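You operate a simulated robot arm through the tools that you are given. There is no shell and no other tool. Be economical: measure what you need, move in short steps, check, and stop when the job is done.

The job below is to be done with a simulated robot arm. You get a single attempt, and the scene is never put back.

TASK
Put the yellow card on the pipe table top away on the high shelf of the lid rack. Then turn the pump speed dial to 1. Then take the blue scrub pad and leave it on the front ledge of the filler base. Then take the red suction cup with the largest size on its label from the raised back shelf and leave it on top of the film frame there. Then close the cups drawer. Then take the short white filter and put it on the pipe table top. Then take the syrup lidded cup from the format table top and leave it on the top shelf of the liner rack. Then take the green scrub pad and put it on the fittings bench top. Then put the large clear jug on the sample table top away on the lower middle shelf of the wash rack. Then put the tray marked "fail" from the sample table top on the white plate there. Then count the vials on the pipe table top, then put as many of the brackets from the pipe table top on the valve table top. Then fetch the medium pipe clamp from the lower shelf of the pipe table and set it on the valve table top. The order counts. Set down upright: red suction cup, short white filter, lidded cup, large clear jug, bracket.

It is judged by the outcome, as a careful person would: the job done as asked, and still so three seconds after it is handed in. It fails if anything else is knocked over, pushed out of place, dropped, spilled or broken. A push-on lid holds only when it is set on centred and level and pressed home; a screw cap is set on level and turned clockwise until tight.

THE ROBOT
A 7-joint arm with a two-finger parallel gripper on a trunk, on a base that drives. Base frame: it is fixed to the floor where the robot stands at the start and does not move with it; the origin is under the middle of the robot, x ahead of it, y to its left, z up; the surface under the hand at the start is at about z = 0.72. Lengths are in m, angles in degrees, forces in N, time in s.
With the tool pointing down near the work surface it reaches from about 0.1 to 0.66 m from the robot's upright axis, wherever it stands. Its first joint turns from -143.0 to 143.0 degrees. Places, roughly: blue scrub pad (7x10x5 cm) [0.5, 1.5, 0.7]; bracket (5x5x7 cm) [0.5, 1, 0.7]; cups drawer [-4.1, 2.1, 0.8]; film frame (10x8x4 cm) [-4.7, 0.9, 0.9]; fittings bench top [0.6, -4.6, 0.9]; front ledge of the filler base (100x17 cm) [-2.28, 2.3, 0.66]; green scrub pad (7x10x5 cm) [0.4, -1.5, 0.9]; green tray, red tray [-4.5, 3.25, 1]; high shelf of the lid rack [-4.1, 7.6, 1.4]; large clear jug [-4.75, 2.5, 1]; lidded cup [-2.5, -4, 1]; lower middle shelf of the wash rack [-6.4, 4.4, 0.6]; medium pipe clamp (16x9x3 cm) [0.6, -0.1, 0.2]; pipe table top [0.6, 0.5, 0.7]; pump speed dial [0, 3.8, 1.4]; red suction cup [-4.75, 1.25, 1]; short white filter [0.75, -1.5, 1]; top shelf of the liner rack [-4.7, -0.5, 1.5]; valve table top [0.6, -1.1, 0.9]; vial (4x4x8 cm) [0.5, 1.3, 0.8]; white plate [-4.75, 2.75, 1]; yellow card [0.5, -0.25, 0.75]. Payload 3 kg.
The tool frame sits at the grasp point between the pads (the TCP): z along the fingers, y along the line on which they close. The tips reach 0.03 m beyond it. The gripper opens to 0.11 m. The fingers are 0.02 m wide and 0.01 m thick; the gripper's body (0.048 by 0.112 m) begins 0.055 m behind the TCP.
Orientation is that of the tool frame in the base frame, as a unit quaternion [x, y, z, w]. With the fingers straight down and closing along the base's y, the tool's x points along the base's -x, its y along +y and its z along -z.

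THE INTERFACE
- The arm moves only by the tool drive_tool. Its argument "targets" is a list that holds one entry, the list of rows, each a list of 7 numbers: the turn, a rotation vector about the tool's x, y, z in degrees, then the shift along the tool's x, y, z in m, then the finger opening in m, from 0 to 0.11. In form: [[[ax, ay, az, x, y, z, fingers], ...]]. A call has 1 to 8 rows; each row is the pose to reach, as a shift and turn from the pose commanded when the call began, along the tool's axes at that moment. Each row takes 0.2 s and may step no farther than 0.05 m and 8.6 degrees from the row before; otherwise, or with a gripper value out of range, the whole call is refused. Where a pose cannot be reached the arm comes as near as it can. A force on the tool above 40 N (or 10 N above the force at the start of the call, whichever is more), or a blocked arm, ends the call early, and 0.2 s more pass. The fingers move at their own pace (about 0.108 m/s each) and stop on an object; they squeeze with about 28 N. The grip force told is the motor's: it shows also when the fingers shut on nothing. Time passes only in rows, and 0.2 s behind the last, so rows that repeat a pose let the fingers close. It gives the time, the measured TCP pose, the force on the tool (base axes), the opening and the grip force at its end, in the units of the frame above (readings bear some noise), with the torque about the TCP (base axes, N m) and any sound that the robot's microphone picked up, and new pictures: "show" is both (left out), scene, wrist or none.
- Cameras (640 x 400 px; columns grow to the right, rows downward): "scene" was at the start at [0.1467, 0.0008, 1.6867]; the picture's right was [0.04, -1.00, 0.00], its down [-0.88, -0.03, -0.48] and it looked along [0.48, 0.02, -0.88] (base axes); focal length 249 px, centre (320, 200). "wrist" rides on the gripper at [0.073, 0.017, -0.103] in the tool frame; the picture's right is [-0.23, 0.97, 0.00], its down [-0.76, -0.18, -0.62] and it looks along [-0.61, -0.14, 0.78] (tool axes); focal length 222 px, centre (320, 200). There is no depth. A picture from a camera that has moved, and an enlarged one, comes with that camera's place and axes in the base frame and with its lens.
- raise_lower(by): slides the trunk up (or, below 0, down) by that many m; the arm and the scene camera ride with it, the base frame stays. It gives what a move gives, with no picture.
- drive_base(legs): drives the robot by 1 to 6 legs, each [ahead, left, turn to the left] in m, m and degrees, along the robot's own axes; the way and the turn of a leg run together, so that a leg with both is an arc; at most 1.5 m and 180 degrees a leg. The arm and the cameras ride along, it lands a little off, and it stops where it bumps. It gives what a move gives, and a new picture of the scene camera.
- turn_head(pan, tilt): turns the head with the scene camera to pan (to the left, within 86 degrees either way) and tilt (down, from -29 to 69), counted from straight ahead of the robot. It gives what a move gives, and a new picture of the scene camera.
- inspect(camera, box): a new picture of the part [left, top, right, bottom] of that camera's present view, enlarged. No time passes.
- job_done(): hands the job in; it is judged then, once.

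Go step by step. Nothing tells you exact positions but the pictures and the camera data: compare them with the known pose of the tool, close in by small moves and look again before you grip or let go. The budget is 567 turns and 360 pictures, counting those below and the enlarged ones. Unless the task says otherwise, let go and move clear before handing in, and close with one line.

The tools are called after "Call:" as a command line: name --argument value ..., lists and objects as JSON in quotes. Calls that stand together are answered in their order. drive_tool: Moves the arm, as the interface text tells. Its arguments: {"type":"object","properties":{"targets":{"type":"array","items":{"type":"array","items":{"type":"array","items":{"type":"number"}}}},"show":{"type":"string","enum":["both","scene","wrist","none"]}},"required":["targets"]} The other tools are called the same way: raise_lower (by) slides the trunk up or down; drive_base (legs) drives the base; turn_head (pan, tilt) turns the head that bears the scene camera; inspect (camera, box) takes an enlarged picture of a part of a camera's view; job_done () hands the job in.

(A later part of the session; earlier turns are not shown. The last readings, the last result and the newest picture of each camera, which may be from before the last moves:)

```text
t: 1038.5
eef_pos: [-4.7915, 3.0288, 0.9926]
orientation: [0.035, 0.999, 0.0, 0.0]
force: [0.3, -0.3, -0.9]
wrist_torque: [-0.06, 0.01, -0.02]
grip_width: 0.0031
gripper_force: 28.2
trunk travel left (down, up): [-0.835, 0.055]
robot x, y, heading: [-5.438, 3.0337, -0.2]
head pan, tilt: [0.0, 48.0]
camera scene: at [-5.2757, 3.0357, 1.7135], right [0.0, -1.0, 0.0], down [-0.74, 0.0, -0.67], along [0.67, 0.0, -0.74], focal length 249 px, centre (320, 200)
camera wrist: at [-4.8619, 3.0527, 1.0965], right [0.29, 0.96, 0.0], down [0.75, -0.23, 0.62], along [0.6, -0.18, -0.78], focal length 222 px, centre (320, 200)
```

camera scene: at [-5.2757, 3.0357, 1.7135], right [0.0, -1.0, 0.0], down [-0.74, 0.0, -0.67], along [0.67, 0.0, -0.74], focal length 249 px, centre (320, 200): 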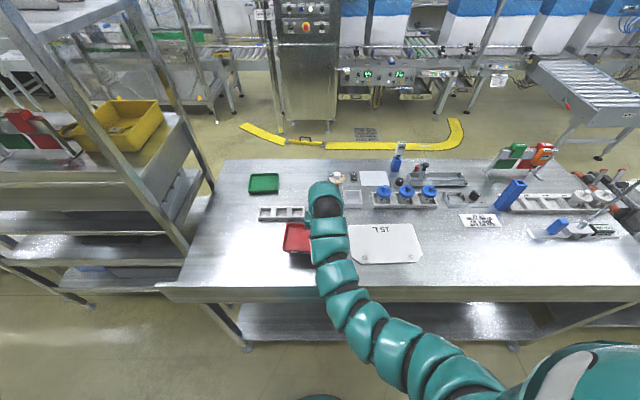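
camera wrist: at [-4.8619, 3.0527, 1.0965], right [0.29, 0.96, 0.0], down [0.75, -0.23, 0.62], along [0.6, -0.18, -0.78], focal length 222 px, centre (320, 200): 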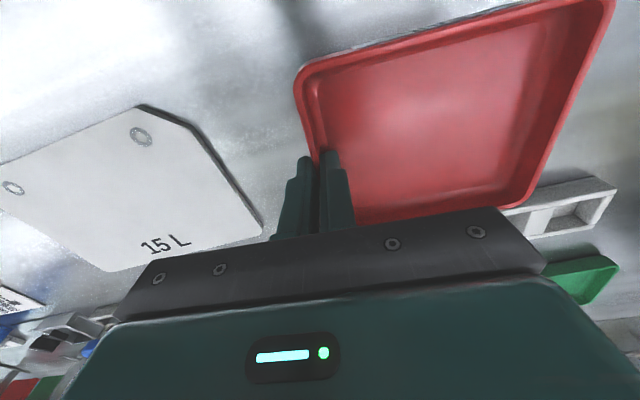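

Call:
drive_base --legs '[[0, -0.3, 0.2]]'

Call:
inspect --camera "wrist" --box '[0, 0, 640, 400]'

```text
t: 1040.6
eef_pos: [-4.7898, 2.7276, 0.9924]
orientation: [0.034, 0.999, 0.0, 0.0]
force: [-1.1, -0.3, -0.9]
wrist_torque: [-0.09, 0.03, 0.02]
grip_width: 0.0032
gripper_force: 27.8
trunk travel left (down, up): [-0.835, 0.055]
robot x, y, heading: [-5.4389, 2.7336, 0.1]
head pan, tilt: [0.0, 48.0]
camera scene: at [-5.2753, 2.733, 1.7135], right [0.0, -1.0, 0.0], down [-0.74, 0.0, -0.67], along [0.67, 0.0, -0.74], focal length 249 px, centre (320, 200)
```

scene: 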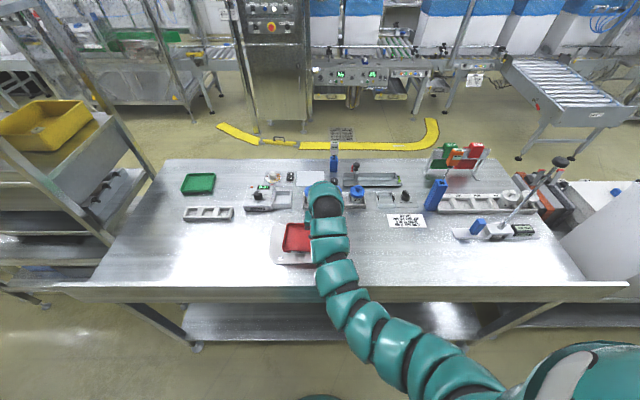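

```text
1.00 times, centred on (320, 200) of wrist (not enlarged: the box is as wide or as high as the picture)
camera zoom: at [-4.8615, 2.7509, 1.0964], right [0.29, 0.96, 0.0], down [0.75, -0.23, 0.62], along [0.6, -0.18, -0.78], focal length 222 px, centre (320, 200)
```

zoom: 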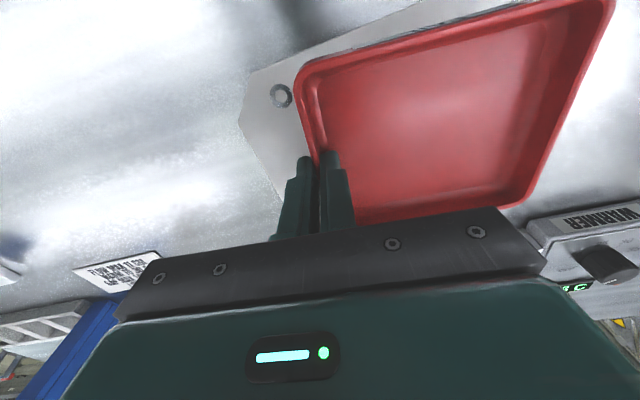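

The tray is over the plate. I shift 2 cm forward and lower.

Call:
drive_tool --targets '[[[0, 0, 0, -0.018, 0, 0.015, 0.0], [0, 0, 0, -0.018, 0, 0.03, 0.0], [0, 0, 0, -0.018, 0, 0.04, 0.0], [0, 0, 0, -0.018, 0, 0.046, 0.0], [0, 0, 0, -0.018, 0, 0.05, 0.0]]]' --show "wrist"

```text
t: 1041.8
eef_pos: [-4.772, 2.7281, 0.9422]
orientation: [0.035, 0.999, 0.0, 0.0]
force: [0.2, 0.6, -1.0]
wrist_torque: [-0.11, 0.03, 0.02]
grip_width: 0.0031
gripper_force: 28.1
trunk travel left (down, up): [-0.835, 0.055]
robot x, y, heading: [-5.4353, 2.7363, -0.4]
head pan, tilt: [0.0, 48.0]
camera wrist: at [-4.8432, 2.7505, 1.0461], right [0.29, 0.96, 0.0], down [0.75, -0.23, 0.62], along [0.6, -0.18, -0.78], focal length 222 px, centre (320, 200)
```

wrist: 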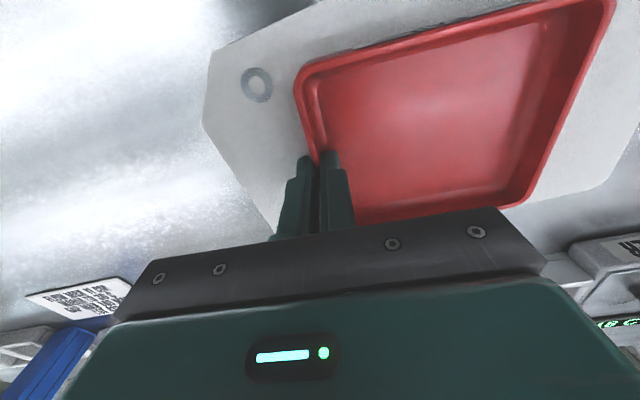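

Call:
drive_tool --targets '[[[0, 0, 0, 0, 0, 0.003, 0.0], [0, 0, 0, 0, 0, 0.006, 0.0], [0, 0, 0, 0, 0, 0.009, 0.0]]]' --show "none"

```text
t: 1042.5
eef_pos: [-4.7718, 2.7293, 0.9422]
orientation: [0.034, 0.999, 0.001, 0.006]
force: [-2.3, -1.0, 21.7]
wrist_torque: [0.07, 1.17, 0.04]
grip_width: 0.0033
gripper_force: 27.9
trunk travel left (down, up): [-0.835, 0.055]
robot x, y, heading: [-5.4372, 2.7353, 0.1]
head pan, tilt: [0.0, 48.0]
stopped in row 3: the force on the tool passed its limit at 44 N (the readings are from after the stop); the commanded pose is now the measured one
```

Contact with the plate. I open gently and lift.

Call:
drive_tool --targets '[[[0, 0, 0, 0, 0, -0.001, 0.02], [0, 0, 0, 0, 0, -0.001, 0.03], [0, 0, 0, 0, 0, -0.015, 0.03], [0, 0, 0, 0, 0, -0.05, 0.03], [0, 0, 0, 0, 0, -0.09, 0.03], [0, 0, 0, 0, 0, -0.12, 0.03]]]'

```text
t: 1044.0
eef_pos: [-4.7711, 2.7292, 1.0615]
orientation: [0.035, 0.999, 0.001, 0.005]
force: [0.1, -0.2, 0.4]
wrist_torque: [0.05, 0.01, 0.01]
grip_width: 0.0304
gripper_force: 0.0
trunk travel left (down, up): [-0.835, 0.055]
robot x, y, heading: [-5.4337, 2.7392, 0.3]
head pan, tilt: [0.0, 48.0]
camera scene: at [-5.2757, 2.7338, 1.7135], right [0.0, -1.0, 0.0], down [-0.74, 0.0, -0.67], along [0.67, 0.0, -0.74], focal length 249 px, centre (320, 200)
camera wrist: at [-4.8424, 2.7519, 1.1638], right [0.29, 0.96, 0.0], down [0.74, -0.23, 0.63], along [0.6, -0.18, -0.78], focal length 222 px, centre (320, 200)
```

scene: 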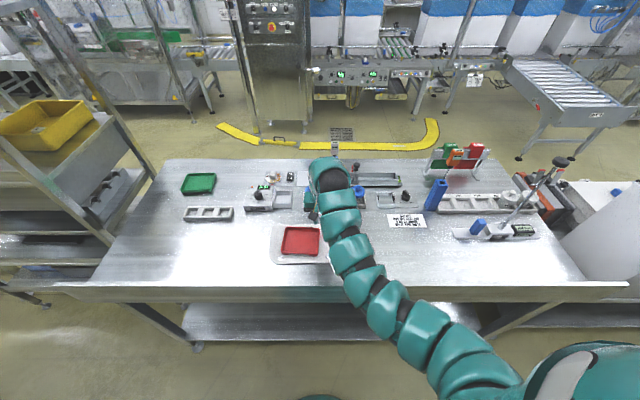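
wrist: 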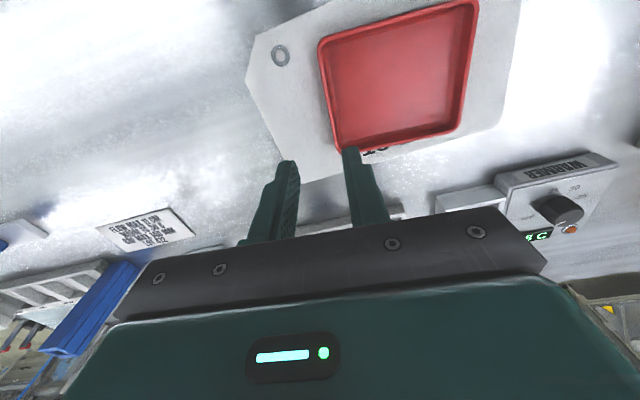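

The FAIL tray is on the plate. Next I return to the pipe table to count vials and move brackets.

Call:
drive_base --legs '[[0, 0, -90.3], [1.5, 0, 0], [1.5, 0, 0], [1.5, 0, 0], [1.5, 0, 0], [1.05, 0, 0]]'

Call:
drive_base --legs '[[0, 0, 90], [0, -0.38, 0], [1.5, 0, 0], [1.5, 0, 0], [1.5, 0, 0]]'

```text
t: 1081.5
eef_pos: [-5.5564, -5.0286, 1.0596]
orientation: [0.733, 0.681, -0.002, 0.003]
force: [0.0, -0.2, -0.4]
wrist_torque: [0.02, 0.01, 0.04]
grip_width: 0.0302
gripper_force: 0.1
trunk travel left (down, up): [-0.835, 0.055]
robot x, y, heading: [-5.5467, -4.3613, -90.0]
head pan, tilt: [0.0, 48.0]
camera scene: at [-5.5463, -4.5253, 1.7135], right [-1.0, 0.0, 0.0], down [0.0, 0.74, -0.67], along [0.0, -0.67, -0.74], focal length 249 px, centre (320, 200)
```

scene: 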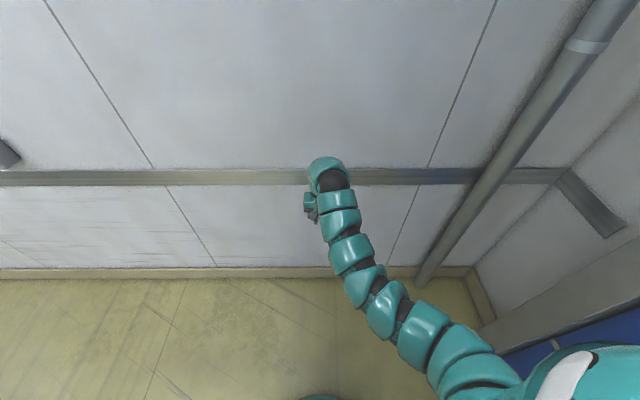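

```text
t: 1108.7
eef_pos: [-0.4123, -4.6177, 1.0603]
orientation: [0.01, 1.0, 0.0, 0.004]
force: [-0.2, 0.0, 0.8]
wrist_torque: [0.0, 0.01, -0.01]
grip_width: 0.03
gripper_force: 0.1
trunk travel left (down, up): [-0.835, 0.055]
robot x, y, heading: [-1.08, -4.6429, 3.3]
head pan, tilt: [0.0, 48.0]
camera scene: at [-0.9164, -4.6385, 1.7135], right [0.05, -1.0, 0.0], down [-0.74, -0.04, -0.67], along [0.67, 0.03, -0.74], focal length 249 px, centre (320, 200)
```

scene: 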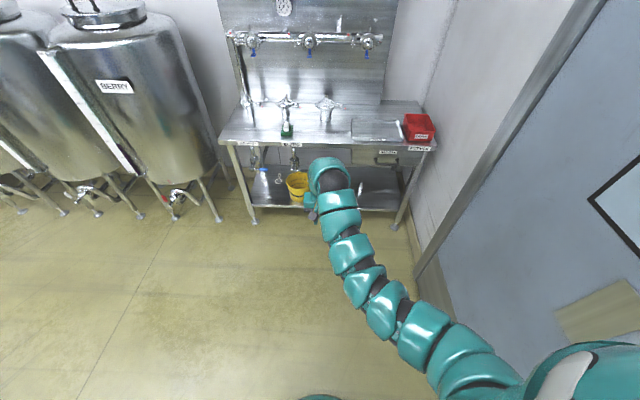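

Call:
drive_base --legs '[[0.4, 0, -3.3], [0, 1.45, 0], [0, 1.45, 0], [0, 1.45, 0], [0, 1.2, 0]]'

Call:
turn_head --pan 0 --tilt 35

Call:
inspect --camera "scene" --box '[120, 190, 440, 310]'

```text
t: 1137.6
eef_pos: [-0.1372, 0.9959, 1.0588]
orientation: [0.007, 1.0, 0.002, 0.003]
force: [0.4, 1.3, 0.4]
wrist_torque: [0.03, 0.01, -0.01]
grip_width: 0.0299
gripper_force: 0.1
trunk travel left (down, up): [-0.835, 0.055]
robot x, y, heading: [-0.8026, 0.9658, 3.2]
head pan, tilt: [0.0, 48.0]
camera scene: at [-0.6426, 0.972, 1.7135], right [0.06, -1.0, 0.0], down [-0.74, -0.04, -0.67], along [0.67, 0.04, -0.74], focal length 249 px, centre (320, 200)
```

scene: 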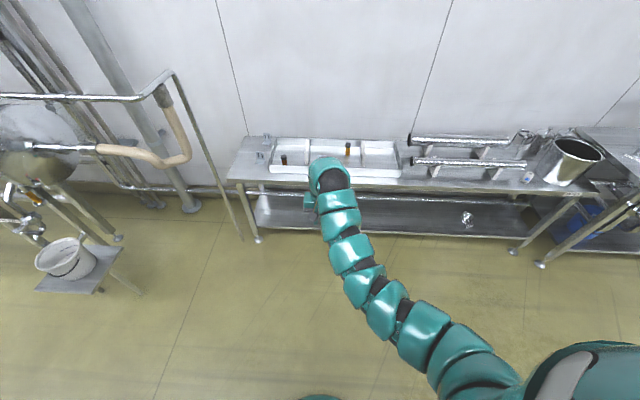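

```text
t: 1138.4
eef_pos: [-0.1388, 0.9943, 1.0601]
orientation: [0.007, 1.0, 0.001, 0.004]
force: [-1.3, -0.7, 0.6]
wrist_torque: [0.03, -0.03, 0.0]
grip_width: 0.0302
gripper_force: 0.0
trunk travel left (down, up): [-0.835, 0.055]
robot x, y, heading: [-0.8035, 0.9666, 3.3]
head pan, tilt: [0.0, 35.0]
camera scene: at [-0.6334, 0.972, 1.7325], right [0.06, -1.0, 0.0], down [-0.57, -0.03, -0.82], along [0.82, 0.05, -0.57], focal length 249 px, centre (320, 200)
```

scene: 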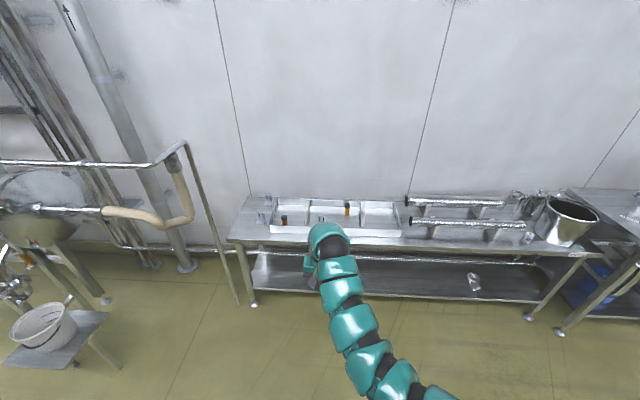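

```text
2.00 times, centred on (280, 250) of scene
camera zoom: at [-0.6334, 0.972, 1.7325], right [0.06, -1.0, 0.0], down [-0.57, -0.03, -0.82], along [0.82, 0.05, -0.57], focal length 499 px, centre (400, 100)
```

zoom: 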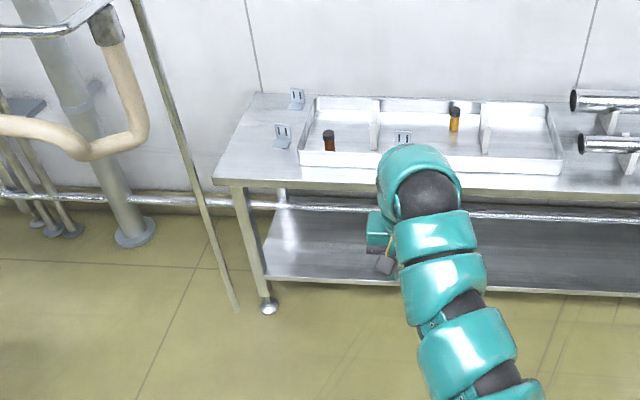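

I count two vials on the pipe table, so two brackets go to the valve table. I drive up to the bracket at about (0.54, 1.42).

Call:
drive_base --legs '[[0.68, 0.38, -3.3]]'

Call:
inspect --camera "wrist" --box '[0, 0, 640, 400]'

```text
t: 1142.6
eef_pos: [0.5325, 1.3651, 1.0599]
orientation: [0.033, 0.999, 0.0, 0.005]
force: [-0.1, 0.0, -0.2]
wrist_torque: [0.0, 0.0, -0.01]
grip_width: 0.0301
gripper_force: 0.1
trunk travel left (down, up): [-0.835, 0.055]
robot x, y, heading: [-0.1343, 1.3678, 0.4]
head pan, tilt: [0.0, 35.0]
camera scene: at [0.0371, 1.3678, 1.7325], right [0.0, -1.0, 0.0], down [-0.57, 0.0, -0.82], along [0.82, 0.0, -0.57], focal length 249 px, centre (320, 200)
```

scene: 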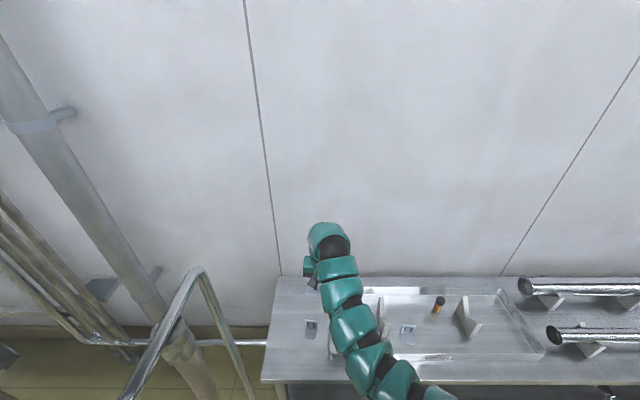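

```text
1.00 times, centred on (320, 200) of wrist (not enlarged: the box is as wide or as high as the picture)
camera zoom: at [0.4608, 1.3874, 1.1626], right [0.29, 0.96, 0.0], down [0.74, -0.23, 0.63], along [0.6, -0.18, -0.78], focal length 222 px, centre (320, 200)
```

zoom: 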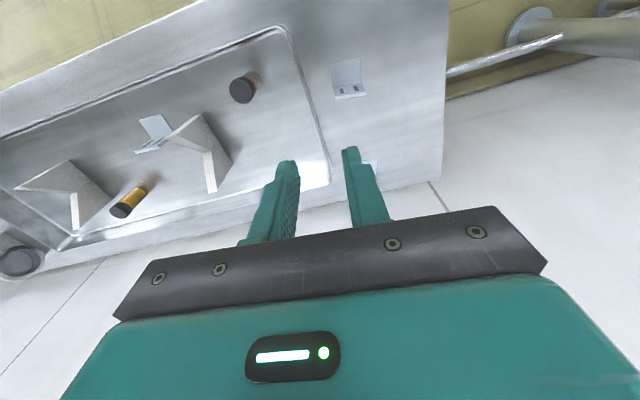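

I move over the bracket and lower for a closer look.

Call:
drive_tool --targets '[[[0, 0, 3, -0.013, 0.024, 0.02, 0.085], [0, 0, 6, -0.027, 0.049, 0.05, 0.085], [0, 0, 6, -0.027, 0.049, 0.09, 0.085], [0, 0, 6, -0.027, 0.049, 0.13, 0.085], [0, 0, 6, -0.027, 0.049, 0.16, 0.085]]]' --show "wrist"

```text
t: 1143.8
eef_pos: [0.5648, 1.4117, 0.8977]
orientation: [0.085, 0.996, 0.001, 0.004]
force: [-0.1, -0.5, 0.2]
wrist_torque: [0.02, 0.02, -0.01]
grip_width: 0.0849
gripper_force: 0.0
trunk travel left (down, up): [-0.835, 0.055]
robot x, y, heading: [-0.1293, 1.3688, 0.5]
head pan, tilt: [0.0, 35.0]
camera wrist: at [0.4961, 1.4416, 1.0012], right [0.39, 0.92, 0.01], down [0.72, -0.31, 0.63], along [0.58, -0.24, -0.78], focal length 222 px, centre (320, 200)
```

wrist: 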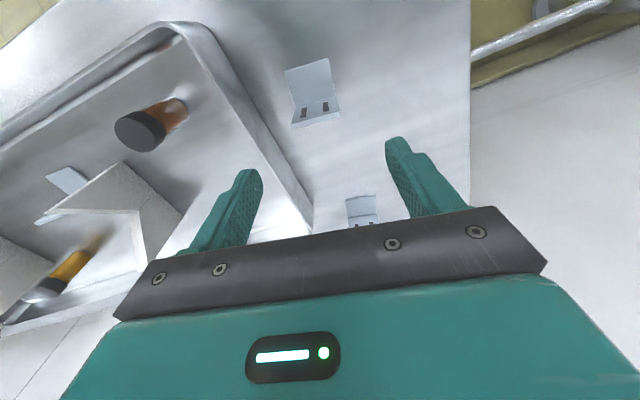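

Aligned over the bracket's upright plate. I lower with the trunk, then the arm, and grip its edges.

Call:
raise_lower --by -0.1

Call:
drive_tool --targets '[[[0, 0, 3, 0.001, 0, 0.01, 0.085], [0, 0, 3, 0.001, 0, 0.022, 0.085], [0, 0, 3, 0.001, 0, 0.032, 0.085], [0, 0, 3, 0.001, 0, 0.032, 0.03], [0, 0, 3, 0.001, 0, 0.032, 0.03], [0, 0, 3, 0.001, 0, 0.032, 0.03]]]' --show "wrist"

```text
t: 1145.1
eef_pos: [0.5654, 1.4117, 0.7988]
orientation: [0.085, 0.996, 0.001, 0.005]
force: [0.7, -0.1, 0.9]
wrist_torque: [-0.05, 0.01, -0.02]
grip_width: 0.0851
gripper_force: 0.1
trunk travel left (down, up): [-0.735, 0.155]
robot x, y, heading: [-0.1322, 1.3661, 0.2]
head pan, tilt: [0.0, 35.0]
```

```text
t: 1146.5
eef_pos: [0.565, 1.4121, 0.766]
orientation: [0.111, 0.994, 0.001, 0.004]
force: [-0.5, -0.8, 0.2]
wrist_torque: [-0.02, -0.02, 0.01]
grip_width: 0.0495
gripper_force: 27.7
trunk travel left (down, up): [-0.735, 0.155]
robot x, y, heading: [-0.1362, 1.3716, 0.4]
head pan, tilt: [0.0, 35.0]
camera wrist: at [0.4981, 1.4452, 0.8699], right [0.44, 0.9, 0.01], down [0.7, -0.34, 0.63], along [0.57, -0.27, -0.78], focal length 222 px, centre (320, 200)
```

wrist: 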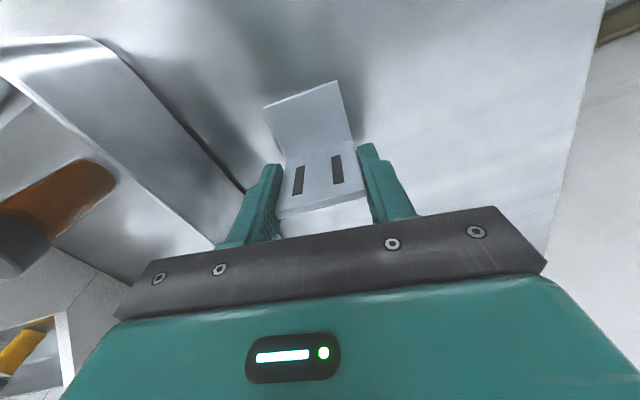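

Gripped. I lift it and drive to the valve table.

Call:
drive_tool --targets '[[[0, 0, 0, 0, 0, -0.02, 0.03], [0, 0, 0, 0, 0, -0.06, 0.03], [0, 0, 0, 0, 0, -0.1, 0.03], [0, 0, 0, 0, 0, -0.14, 0.03], [0, 0, 0, 0, 0, -0.18, 0.03]]]' --show "none"

Call:
raise_lower --by 0.14

Call:
drive_base --legs '[[-0.52, 0, 0], [0, -1.45, 0], [0, -1.42, 0]]'

Call:
turn_head --pan 0 --tilt 40

```text
t: 1147.7
eef_pos: [0.561, 1.4099, 0.9474]
orientation: [0.11, 0.994, 0.001, 0.005]
force: [-0.4, -0.1, -1.2]
wrist_torque: [0.03, -0.01, 0.02]
grip_width: 0.0494
gripper_force: 28.2
trunk travel left (down, up): [-0.735, 0.155]
robot x, y, heading: [-0.1317, 1.3689, 0.4]
head pan, tilt: [0.0, 35.0]
```

```text
t: 1149.4
eef_pos: [0.5623, 1.4102, 1.0872]
orientation: [0.111, 0.994, 0.001, 0.003]
force: [-0.4, 0.3, -0.6]
wrist_torque: [-0.04, 0.01, -0.02]
grip_width: 0.0497
gripper_force: 27.7
trunk travel left (down, up): [-0.875, 0.015]
robot x, y, heading: [-0.1345, 1.37, 0.2]
head pan, tilt: [0.0, 35.0]
```

```text
t: 1165.9
eef_pos: [0.0785, -1.4833, 1.0866]
orientation: [0.114, 0.993, 0.002, 0.004]
force: [0.0, -0.8, -1.2]
wrist_torque: [0.0, 0.02, 0.01]
grip_width: 0.0494
gripper_force: 28.1
trunk travel left (down, up): [-0.875, 0.015]
robot x, y, heading: [-0.6143, -1.5226, -0.0]
head pan, tilt: [0.0, 35.0]
camera scene: at [-0.4466, -1.522, 1.7725], right [0.0, -1.0, 0.0], down [-0.57, 0.0, -0.82], along [0.82, 0.0, -0.57], focal length 249 px, centre (320, 200)
```

scene: 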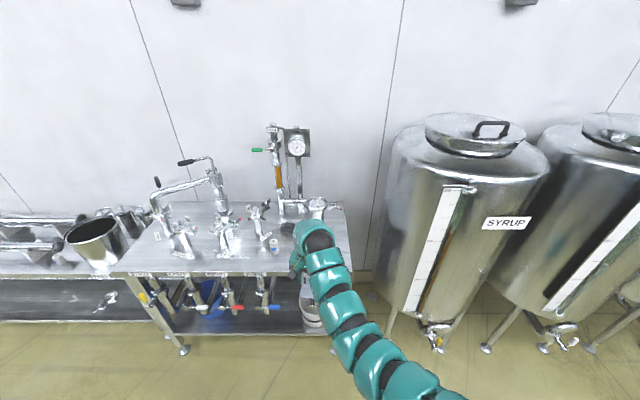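

```text
t: 1166.5
eef_pos: [0.0791, -1.4817, 1.0871]
orientation: [0.113, 0.994, 0.001, 0.005]
force: [0.3, 0.4, -1.6]
wrist_torque: [-0.01, -0.03, -0.01]
grip_width: 0.0493
gripper_force: 28.5
trunk travel left (down, up): [-0.875, 0.015]
robot x, y, heading: [-0.6142, -1.5178, 0.0]
head pan, tilt: [0.0, 40.0]
camera scene: at [-0.4496, -1.5216, 1.765], right [0.0, -1.0, 0.0], down [-0.64, 0.0, -0.77], along [0.77, 0.0, -0.64], focal length 249 px, centre (320, 200)
```

scene: 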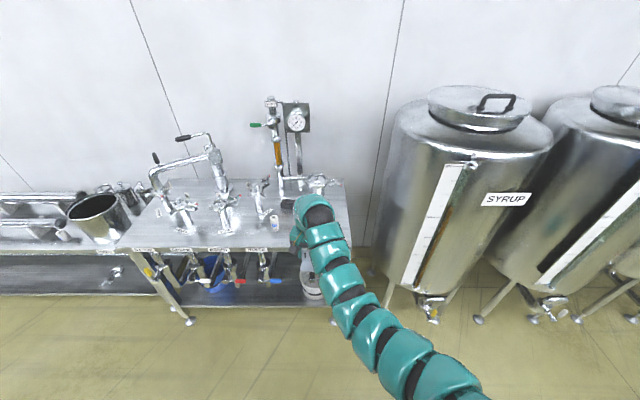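

I bring the bracket over a free area at the table's right front and lower it.

Call:
drive_base --legs '[[0.33, -0.075, 0]]'

Call:
raise_lower --by -0.13

Call:
inspect --camera "wrist" --box '[0, 0, 640, 400]'

```text
t: 1168.8
eef_pos: [0.4161, -1.5568, 1.0849]
orientation: [0.112, 0.994, 0.002, 0.004]
force: [0.4, -1.0, -1.9]
wrist_torque: [-0.03, 0.03, 0.0]
grip_width: 0.0492
gripper_force: 28.2
trunk travel left (down, up): [-0.875, 0.015]
robot x, y, heading: [-0.279, -1.5954, 0.3]
head pan, tilt: [0.0, 40.0]
camera scene: at [-0.1126, -1.5972, 1.7648], right [0.0, -1.0, 0.0], down [-0.64, 0.0, -0.77], along [0.77, 0.0, -0.64], focal length 249 px, centre (320, 200)
```

scene: 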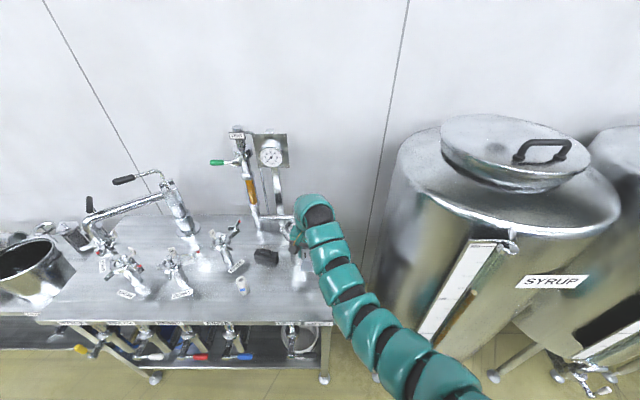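

```text
t: 1170.4
eef_pos: [0.4139, -1.5557, 0.9554]
orientation: [0.113, 0.994, 0.001, 0.005]
force: [0.2, 0.0, -0.5]
wrist_torque: [0.0, -0.01, -0.04]
grip_width: 0.0494
gripper_force: 28.2
trunk travel left (down, up): [-0.745, 0.145]
robot x, y, heading: [-0.2812, -1.5985, 0.1]
head pan, tilt: [0.0, 40.0]
```

```text
1.00 times, centred on (320, 200) of wrist (not enlarged: the box is as wide or as high as the picture)
camera zoom: at [0.3476, -1.5236, 1.0595], right [0.44, 0.9, 0.01], down [0.7, -0.34, 0.63], along [0.57, -0.27, -0.78], focal length 222 px, centre (320, 200)
```

zoom: 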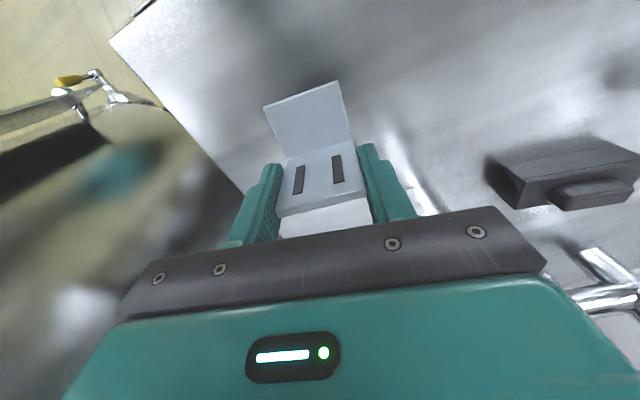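

Call:
drive_tool --targets '[[[0, 0, 0, 0, 0, 0.025, 0.03], [0, 0, 0, 0, 0, 0.04, 0.03], [0, 0, 0, 0, 0, 0.048, 0.03], [0, 0, 0, 0, 0, 0.054, 0.03], [0, 0, 0, 0, 0, 0.059, 0.03], [0, 0, 0, 0, 0, 0.064, 0.03]]]' --show "wrist"

```text
t: 1171.7
eef_pos: [0.4156, -1.5574, 0.903]
orientation: [0.114, 0.993, 0.003, 0.01]
force: [-5.7, -1.0, 26.5]
wrist_torque: [-0.62, 0.85, -0.06]
grip_width: 0.0495
gripper_force: 28.0
trunk travel left (down, up): [-0.745, 0.145]
robot x, y, heading: [-0.2793, -1.596, 0.1]
head pan, tilt: [0.0, 40.0]
stopped in row 6: the force on the tool passed its limit at 46 N (the readings are from after the stop); the commanded pose is now the measured one
camera wrist: at [0.3484, -1.524, 1.0041], right [0.44, 0.9, 0.01], down [0.69, -0.35, 0.64], along [0.57, -0.27, -0.77], focal length 222 px, centre (320, 200)
```

wrist: 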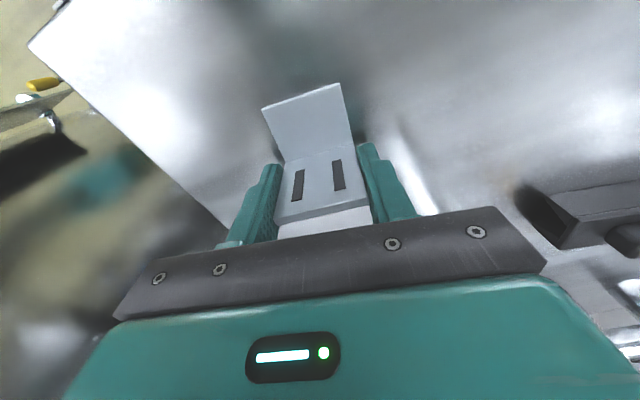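

The bracket is down. I release and lift straight up.

Call:
drive_tool --targets '[[[0, 0, 0, 0, 0, -0.001, 0.065], [0, 0, 0, 0, 0, -0.001, 0.07], [0, 0, 0, 0, 0, -0.03, 0.07], [0, 0, 0, 0, 0, -0.07, 0.07], [0, 0, 0, 0, 0, -0.11, 0.07], [0, 0, 0, 0, 0, -0.14, 0.07]]]' --show "wrist"

```text
t: 1173.1
eef_pos: [0.4152, -1.5591, 1.0383]
orientation: [0.113, 0.994, 0.001, 0.007]
force: [0.4, -0.8, 0.3]
wrist_torque: [0.0, 0.0, 0.0]
grip_width: 0.0701
gripper_force: 0.0
trunk travel left (down, up): [-0.745, 0.145]
robot x, y, heading: [-0.2789, -1.5969, -0.0]
head pan, tilt: [0.0, 40.0]
camera wrist: at [0.3482, -1.525, 1.1414], right [0.44, 0.9, 0.01], down [0.69, -0.35, 0.63], along [0.57, -0.27, -0.77], focal length 222 px, centre (320, 200)
```

wrist: 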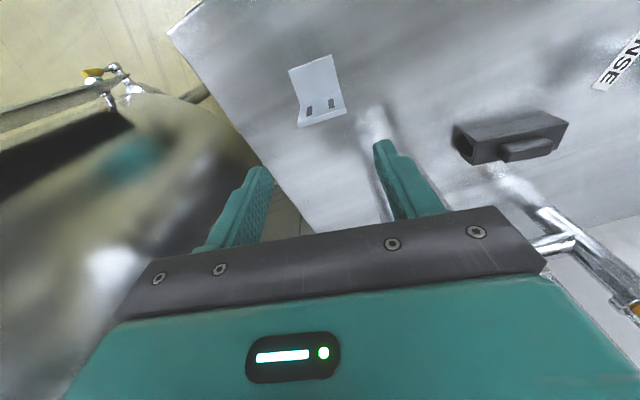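

One bracket is placed. I return for the second bracket, the one near the wall at about (0.767, 1.413).

Call:
drive_base --legs '[[-0.4, 0, 0], [0, 1.48, 0], [0, 1.48, 0]]'

Call:
drive_base --legs '[[0.68, 0.03, 0]]'

Call:
inspect --camera "wrist" --box '[0, 0, 640, 400]'

```text
t: 1189.4
eef_pos: [-0.0064, 1.3933, 1.0386]
orientation: [0.111, 0.994, 0.001, 0.008]
force: [-0.5, -0.4, 1.3]
wrist_torque: [0.0, -0.01, -0.01]
grip_width: 0.0699
gripper_force: 0.0
trunk travel left (down, up): [-0.745, 0.145]
robot x, y, heading: [-0.703, 1.3531, 0.2]
head pan, tilt: [0.0, 40.0]
camera scene: at [-0.5358, 1.3532, 1.635], right [0.01, -1.0, 0.0], down [-0.64, 0.0, -0.77], along [0.77, 0.0, -0.64], focal length 249 px, centre (320, 200)
```

scene: 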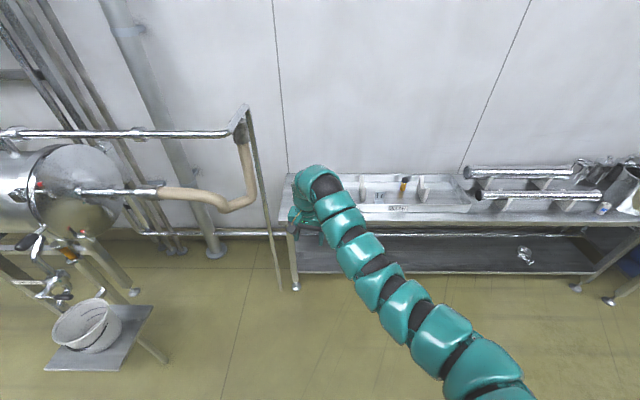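

```text
t: 1193.2
eef_pos: [0.6762, 1.4258, 1.0384]
orientation: [0.112, 0.994, 0.001, 0.006]
force: [-0.1, 0.3, 0.3]
wrist_torque: [0.01, 0.0, 0.01]
grip_width: 0.0702
gripper_force: 0.1
trunk travel left (down, up): [-0.745, 0.145]
robot x, y, heading: [-0.0212, 1.387, 0.0]
head pan, tilt: [0.0, 40.0]
camera scene: at [0.1463, 1.3855, 1.6349], right [0.0, -1.0, 0.0], down [-0.64, 0.0, -0.77], along [0.77, 0.0, -0.64], focal length 249 px, centre (320, 200)
```

scene: 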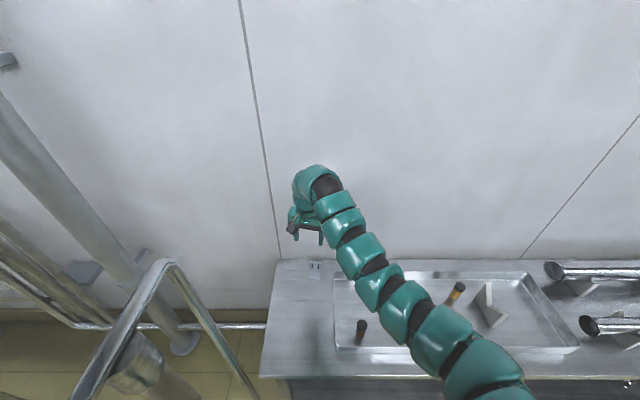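

```text
1.00 times, centred on (320, 200) of wrist (not enlarged: the box is as wide or as high as the picture)
camera zoom: at [0.6083, 1.4586, 1.1408], right [0.44, 0.9, 0.01], down [0.69, -0.34, 0.63], along [0.57, -0.27, -0.77], focal length 222 px, centre (320, 200)
```

zoom: 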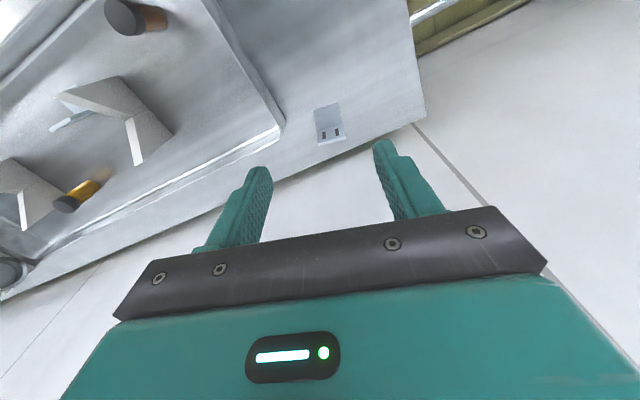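

Call:
drive_base --legs '[[0.045, 0, 0]]'

Call:
raise_lower --by -0.14

Call:
drive_tool --targets '[[[0, 0, 0, -0.024, -0.004, 0.01, 0.085], [0, 0, 0, -0.048, -0.0075, 0.03, 0.085], [0, 0, 0, -0.048, -0.0075, 0.05, 0.085]]]' --show "wrist"

```text
t: 1194.1
eef_pos: [0.7222, 1.427, 1.0367]
orientation: [0.111, 0.994, 0.002, 0.006]
force: [0.4, 0.6, -0.3]
wrist_torque: [-0.01, 0.03, -0.02]
grip_width: 0.0701
gripper_force: 0.0
trunk travel left (down, up): [-0.745, 0.145]
robot x, y, heading: [0.0241, 1.3907, 0.2]
head pan, tilt: [0.0, 40.0]
camera scene: at [0.1935, 1.3858, 1.6346], right [0.0, -1.0, 0.0], down [-0.64, 0.0, -0.76], along [0.76, 0.0, -0.64], focal length 249 px, centre (320, 200)
```

scene: 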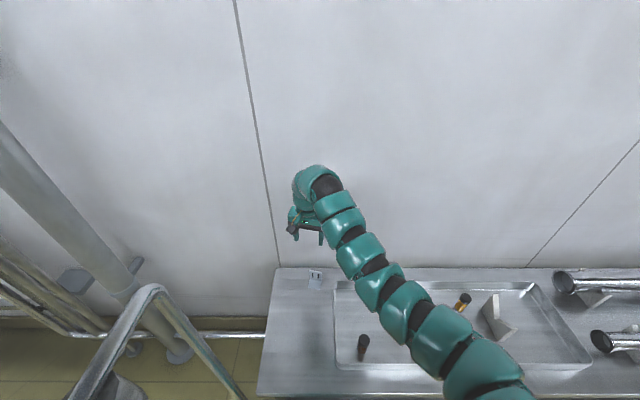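

```text
t: 1195.8
eef_pos: [0.7207, 1.4257, 0.8987]
orientation: [0.112, 0.994, 0.002, 0.007]
force: [-0.9, 0.0, -1.0]
wrist_torque: [-0.02, 0.04, 0.02]
grip_width: 0.0699
gripper_force: 0.1
trunk travel left (down, up): [-0.605, 0.285]
robot x, y, heading: [0.0272, 1.3899, 0.0]
head pan, tilt: [0.0, 40.0]
```

```text
t: 1196.5
eef_pos: [0.7664, 1.4083, 0.8489]
orientation: [0.112, 0.994, 0.003, 0.007]
force: [0.4, 0.5, 0.5]
wrist_torque: [0.0, -0.04, 0.02]
grip_width: 0.0848
gripper_force: 0.1
trunk travel left (down, up): [-0.605, 0.285]
robot x, y, heading: [0.0211, 1.3862, 0.3]
head pan, tilt: [0.0, 40.0]
camera wrist: at [0.6973, 1.4409, 0.9516], right [0.44, 0.9, 0.01], down [0.69, -0.34, 0.63], along [0.57, -0.27, -0.77], focal length 222 px, centre (320, 200)
```

wrist: 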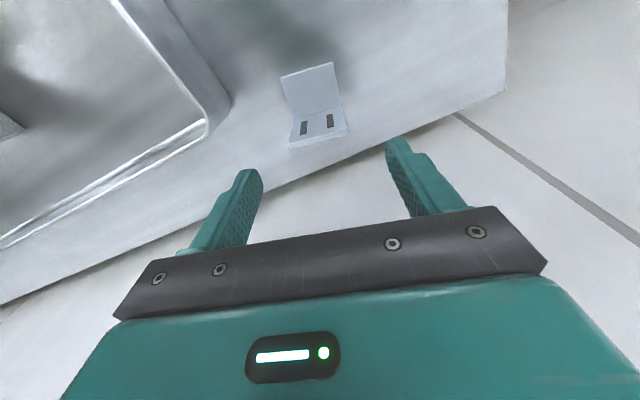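

Call:
drive_tool --targets '[[[0, 0, 0, 0.002, 0.001, 0.03, 0.085], [0, 0, 0, 0.002, 0.001, 0.06, 0.085], [0, 0, 0, 0.002, 0.001, 0.083, 0.085], [0, 0, 0, 0.002, 0.001, 0.083, 0.03], [0, 0, 0, 0.002, 0.001, 0.083, 0.03], [0, 0, 0, 0.002, 0.001, 0.083, 0.03]]]' --show "wrist"

```text
t: 1198.0
eef_pos: [0.7666, 1.4098, 0.7672]
orientation: [0.112, 0.994, 0.003, 0.007]
force: [-0.3, -0.5, -0.7]
wrist_torque: [0.0, -0.01, 0.02]
grip_width: 0.0494
gripper_force: 27.9
trunk travel left (down, up): [-0.605, 0.285]
robot x, y, heading: [0.0226, 1.3852, 0.2]
head pan, tilt: [0.0, 40.0]
camera wrist: at [0.6975, 1.4426, 0.8696], right [0.44, 0.9, 0.01], down [0.69, -0.34, 0.63], along [0.57, -0.27, -0.77], focal length 222 px, centre (320, 200)
```

wrist: 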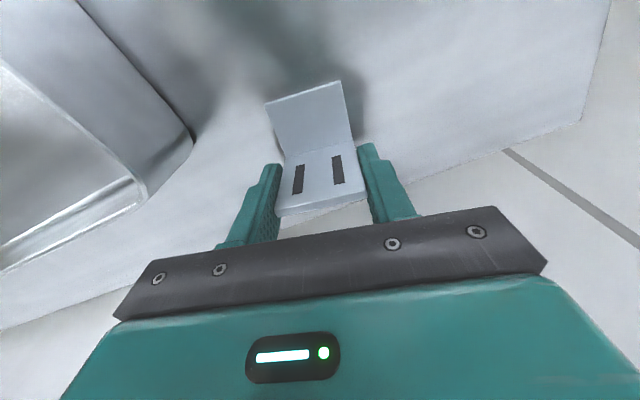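

Gripped. I lift with the trunk and carry it to the valve table beside the first.

Call:
raise_lower --by 0.28

Call:
drive_base --legs '[[-0.65, 0, 0], [0, -1.4, 0], [0, -1.44, 0]]'

```text
t: 1200.8
eef_pos: [0.7654, 1.4098, 1.0467]
orientation: [0.113, 0.994, 0.002, 0.007]
force: [-0.4, -0.4, -1.7]
wrist_torque: [0.01, -0.02, 0.0]
grip_width: 0.0496
gripper_force: 28.2
trunk travel left (down, up): [-0.885, 0.005]
robot x, y, heading: [0.0242, 1.3881, -0.0]
head pan, tilt: [0.0, 40.0]
```

```text
t: 1217.7
eef_pos: [0.151, -1.398, 1.0471]
orientation: [0.095, 0.995, 0.003, 0.007]
force: [0.8, 1.1, -2.2]
wrist_torque: [0.01, -0.02, -0.01]
grip_width: 0.0497
gripper_force: 28.0
trunk travel left (down, up): [-0.885, 0.005]
robot x, y, heading: [-0.5908, -1.4454, 2.1]
head pan, tilt: [0.0, 40.0]
camera scene: at [-0.4228, -1.4398, 1.7749], right [0.04, -1.0, 0.0], down [-0.64, -0.02, -0.77], along [0.77, 0.03, -0.64], focal length 249 px, centre (320, 200)
```

scene: 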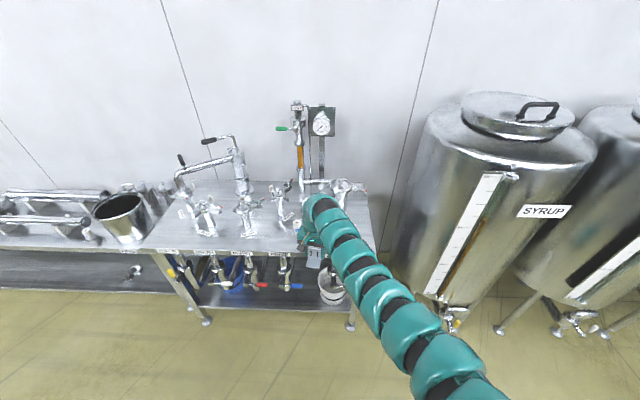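

Call:
drive_base --legs '[[0.26, -0.02, -2.1]]'

Call:
raise_lower --by -0.09

Call:
inspect --camera "wrist" --box '[0, 0, 640, 400]'

```text
t: 1219.5
eef_pos: [0.4094, -1.44, 1.0463]
orientation: [0.114, 0.993, 0.002, 0.007]
force: [-0.2, -0.1, -2.8]
wrist_torque: [-0.01, 0.0, -0.01]
grip_width: 0.0498
gripper_force: 28.1
trunk travel left (down, up): [-0.885, 0.005]
robot x, y, heading: [-0.3332, -1.4611, -0.1]
head pan, tilt: [0.0, 40.0]
camera scene: at [-0.1638, -1.461, 1.7748], right [0.0, -1.0, 0.0], down [-0.64, 0.0, -0.77], along [0.77, 0.0, -0.64], focal length 249 px, centre (320, 200)
```

scene: 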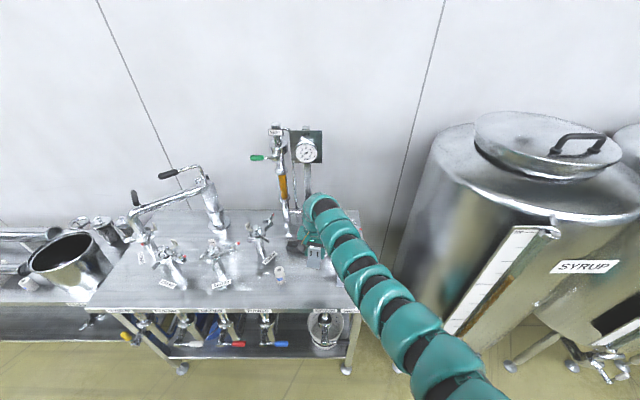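

```text
t: 1220.8
eef_pos: [0.4094, -1.4386, 0.9571]
orientation: [0.114, 0.993, 0.004, 0.007]
force: [-0.2, -0.7, -0.8]
wrist_torque: [0.01, 0.01, 0.0]
grip_width: 0.0492
gripper_force: 27.7
trunk travel left (down, up): [-0.795, 0.095]
robot x, y, heading: [-0.3327, -1.4618, -0.0]
head pan, tilt: [0.0, 40.0]
```

```text
1.00 times, centred on (320, 200) of wrist (not enlarged: the box is as wide or as high as the picture)
camera zoom: at [0.3418, -1.4063, 1.0598], right [0.44, 0.9, 0.01], down [0.69, -0.35, 0.63], along [0.57, -0.27, -0.77], focal length 222 px, centre (320, 200)
```

zoom: 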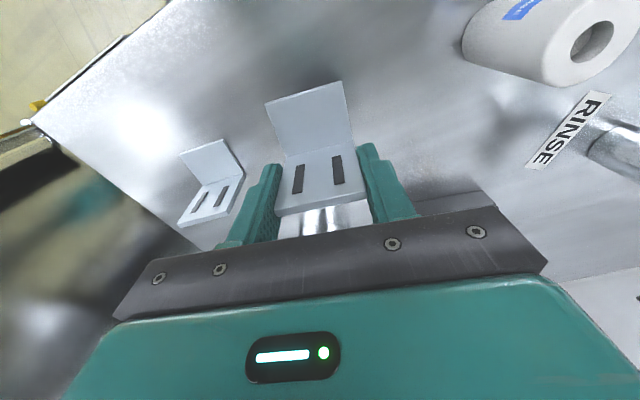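

Call:
drive_tool --targets '[[[0, 0, 0, 0, 0, 0.025, 0.03], [0, 0, 0, 0, 0, 0.04, 0.03], [0, 0, 0, 0, 0, 0.048, 0.03], [0, 0, 0, 0, 0, 0.053, 0.03], [0, 0, 0, 0, 0, 0.058, 0.03], [0, 0, 0, 0, 0, 0.063, 0.03]]]' --show "none"

Call:
drive_tool --targets '[[[0, 0, 0, 0, 0, -0.001, 0.065], [0, 0, 0, 0, 0, -0.001, 0.07], [0, 0, 0, 0, 0, -0.03, 0.07], [0, 0, 0, 0, 0, -0.07, 0.07], [0, 0, 0, 0, 0, -0.11, 0.07], [0, 0, 0, 0, 0, -0.14, 0.07]]]'

```text
t: 1222.3
eef_pos: [0.4162, -1.4389, 0.9014]
orientation: [0.114, 0.993, 0.005, 0.015]
force: [-0.9, 2.3, 21.6]
wrist_torque: [-0.38, 0.51, -0.08]
grip_width: 0.0498
gripper_force: 27.9
trunk travel left (down, up): [-0.795, 0.095]
robot x, y, heading: [-0.3307, -1.4618, 0.3]
head pan, tilt: [0.0, 40.0]
stopped in row 6: the force on the tool passed its limit at 44 N (the readings are from after the stop); the commanded pose is now the measured one
```

```text
t: 1223.7
eef_pos: [0.4111, -1.4388, 1.0371]
orientation: [0.114, 0.993, 0.004, 0.012]
force: [-0.1, -0.2, 0.4]
wrist_torque: [0.04, -0.01, -0.01]
grip_width: 0.0699
gripper_force: 0.1
trunk travel left (down, up): [-0.795, 0.095]
robot x, y, heading: [-0.3331, -1.4579, -0.1]
head pan, tilt: [0.0, 40.0]
camera scene: at [-0.1658, -1.4608, 1.685], right [0.0, -1.0, 0.0], down [-0.64, 0.0, -0.77], along [0.77, 0.0, -0.64], focal length 249 px, centre (320, 200)
camera wrist: at [0.3415, -1.4052, 1.1394], right [0.44, 0.9, 0.02], down [0.69, -0.35, 0.64], along [0.58, -0.27, -0.77], focal length 222 px, centre (320, 200)
```

scene: 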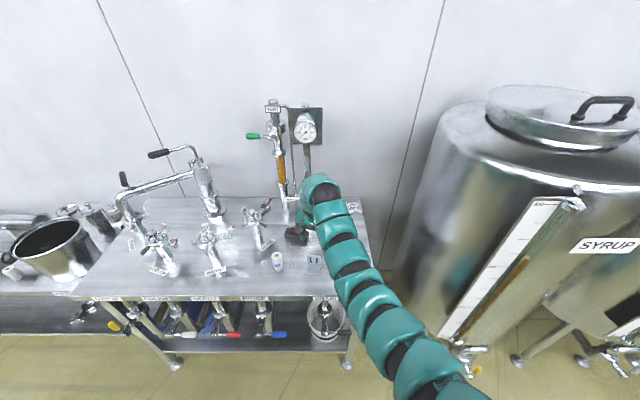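
wrist: 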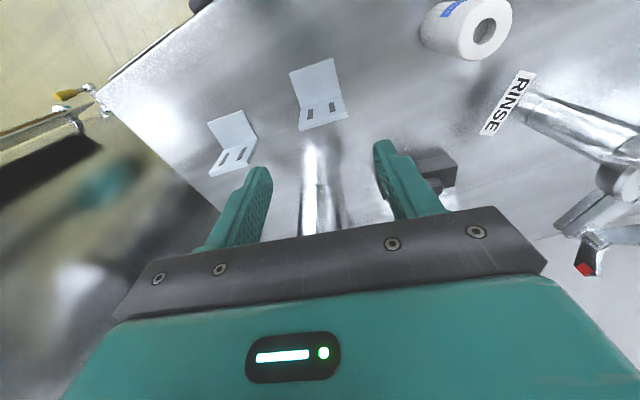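

Both brackets stand upright on the valve table. Next the pipe clamp on the pipe table's lower shelf; I back off, move north and look, also double-checking the vials.

Call:
drive_base --legs '[[-0.42, 0, 0], [0, 1.35, 0]]'

Call:
turn_head --pan 0 --tilt 40

Call:
inspect --camera "scene" --box '[180, 200, 500, 320]'

```text
t: 1232.8
eef_pos: [-0.0072, -0.0519, 1.0362]
orientation: [0.115, 0.993, 0.004, 0.012]
force: [-0.6, -0.5, -0.8]
wrist_torque: [0.01, 0.0, 0.01]
grip_width: 0.07
gripper_force: 0.1
trunk travel left (down, up): [-0.795, 0.095]
robot x, y, heading: [-0.7525, -0.0661, -0.3]
head pan, tilt: [0.0, 40.0]
camera scene: at [-0.5835, -0.073, 1.685], right [0.0, -1.0, 0.0], down [-0.64, 0.0, -0.77], along [0.77, 0.0, -0.64], focal length 249 px, centre (320, 200)
```

scene: 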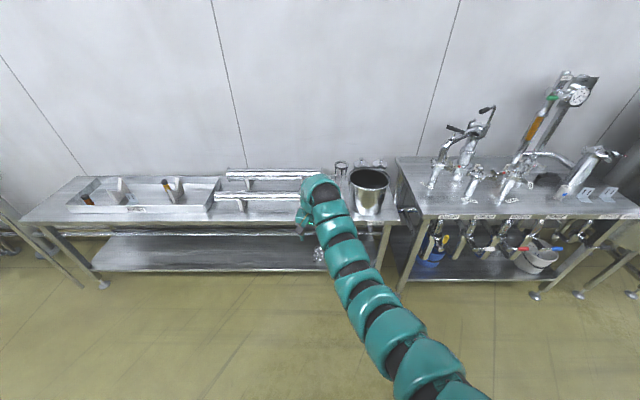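

```text
t: 1233.4
eef_pos: [-0.0087, -0.0511, 1.0377]
orientation: [0.114, 0.993, 0.005, 0.012]
force: [-0.3, -0.3, 0.5]
wrist_torque: [-0.01, -0.03, 0.0]
grip_width: 0.07
gripper_force: 0.0
trunk travel left (down, up): [-0.795, 0.095]
robot x, y, heading: [-0.7526, -0.0722, -0.2]
head pan, tilt: [0.0, 40.0]
camera scene: at [-0.5835, -0.0734, 1.685], right [0.0, -1.0, 0.0], down [-0.64, 0.0, -0.77], along [0.77, 0.0, -0.64], focal length 249 px, centre (320, 200)
```

scene: 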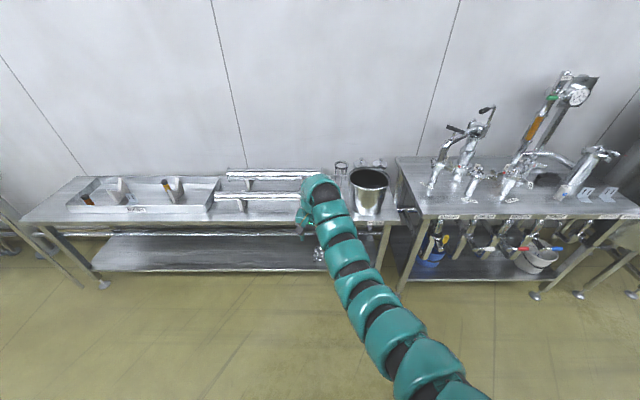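

```text
2.00 times, centred on (340, 260) of scene
camera zoom: at [-0.5835, -0.0734, 1.685], right [0.0, -1.0, 0.0], down [-0.64, 0.0, -0.77], along [0.77, 0.0, -0.64], focal length 499 px, centre (280, 80)
```

zoom: 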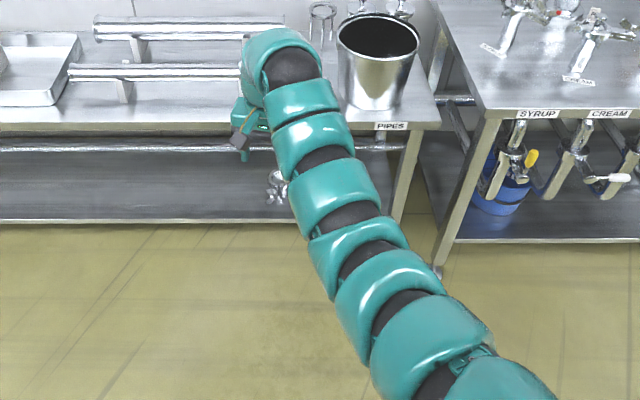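

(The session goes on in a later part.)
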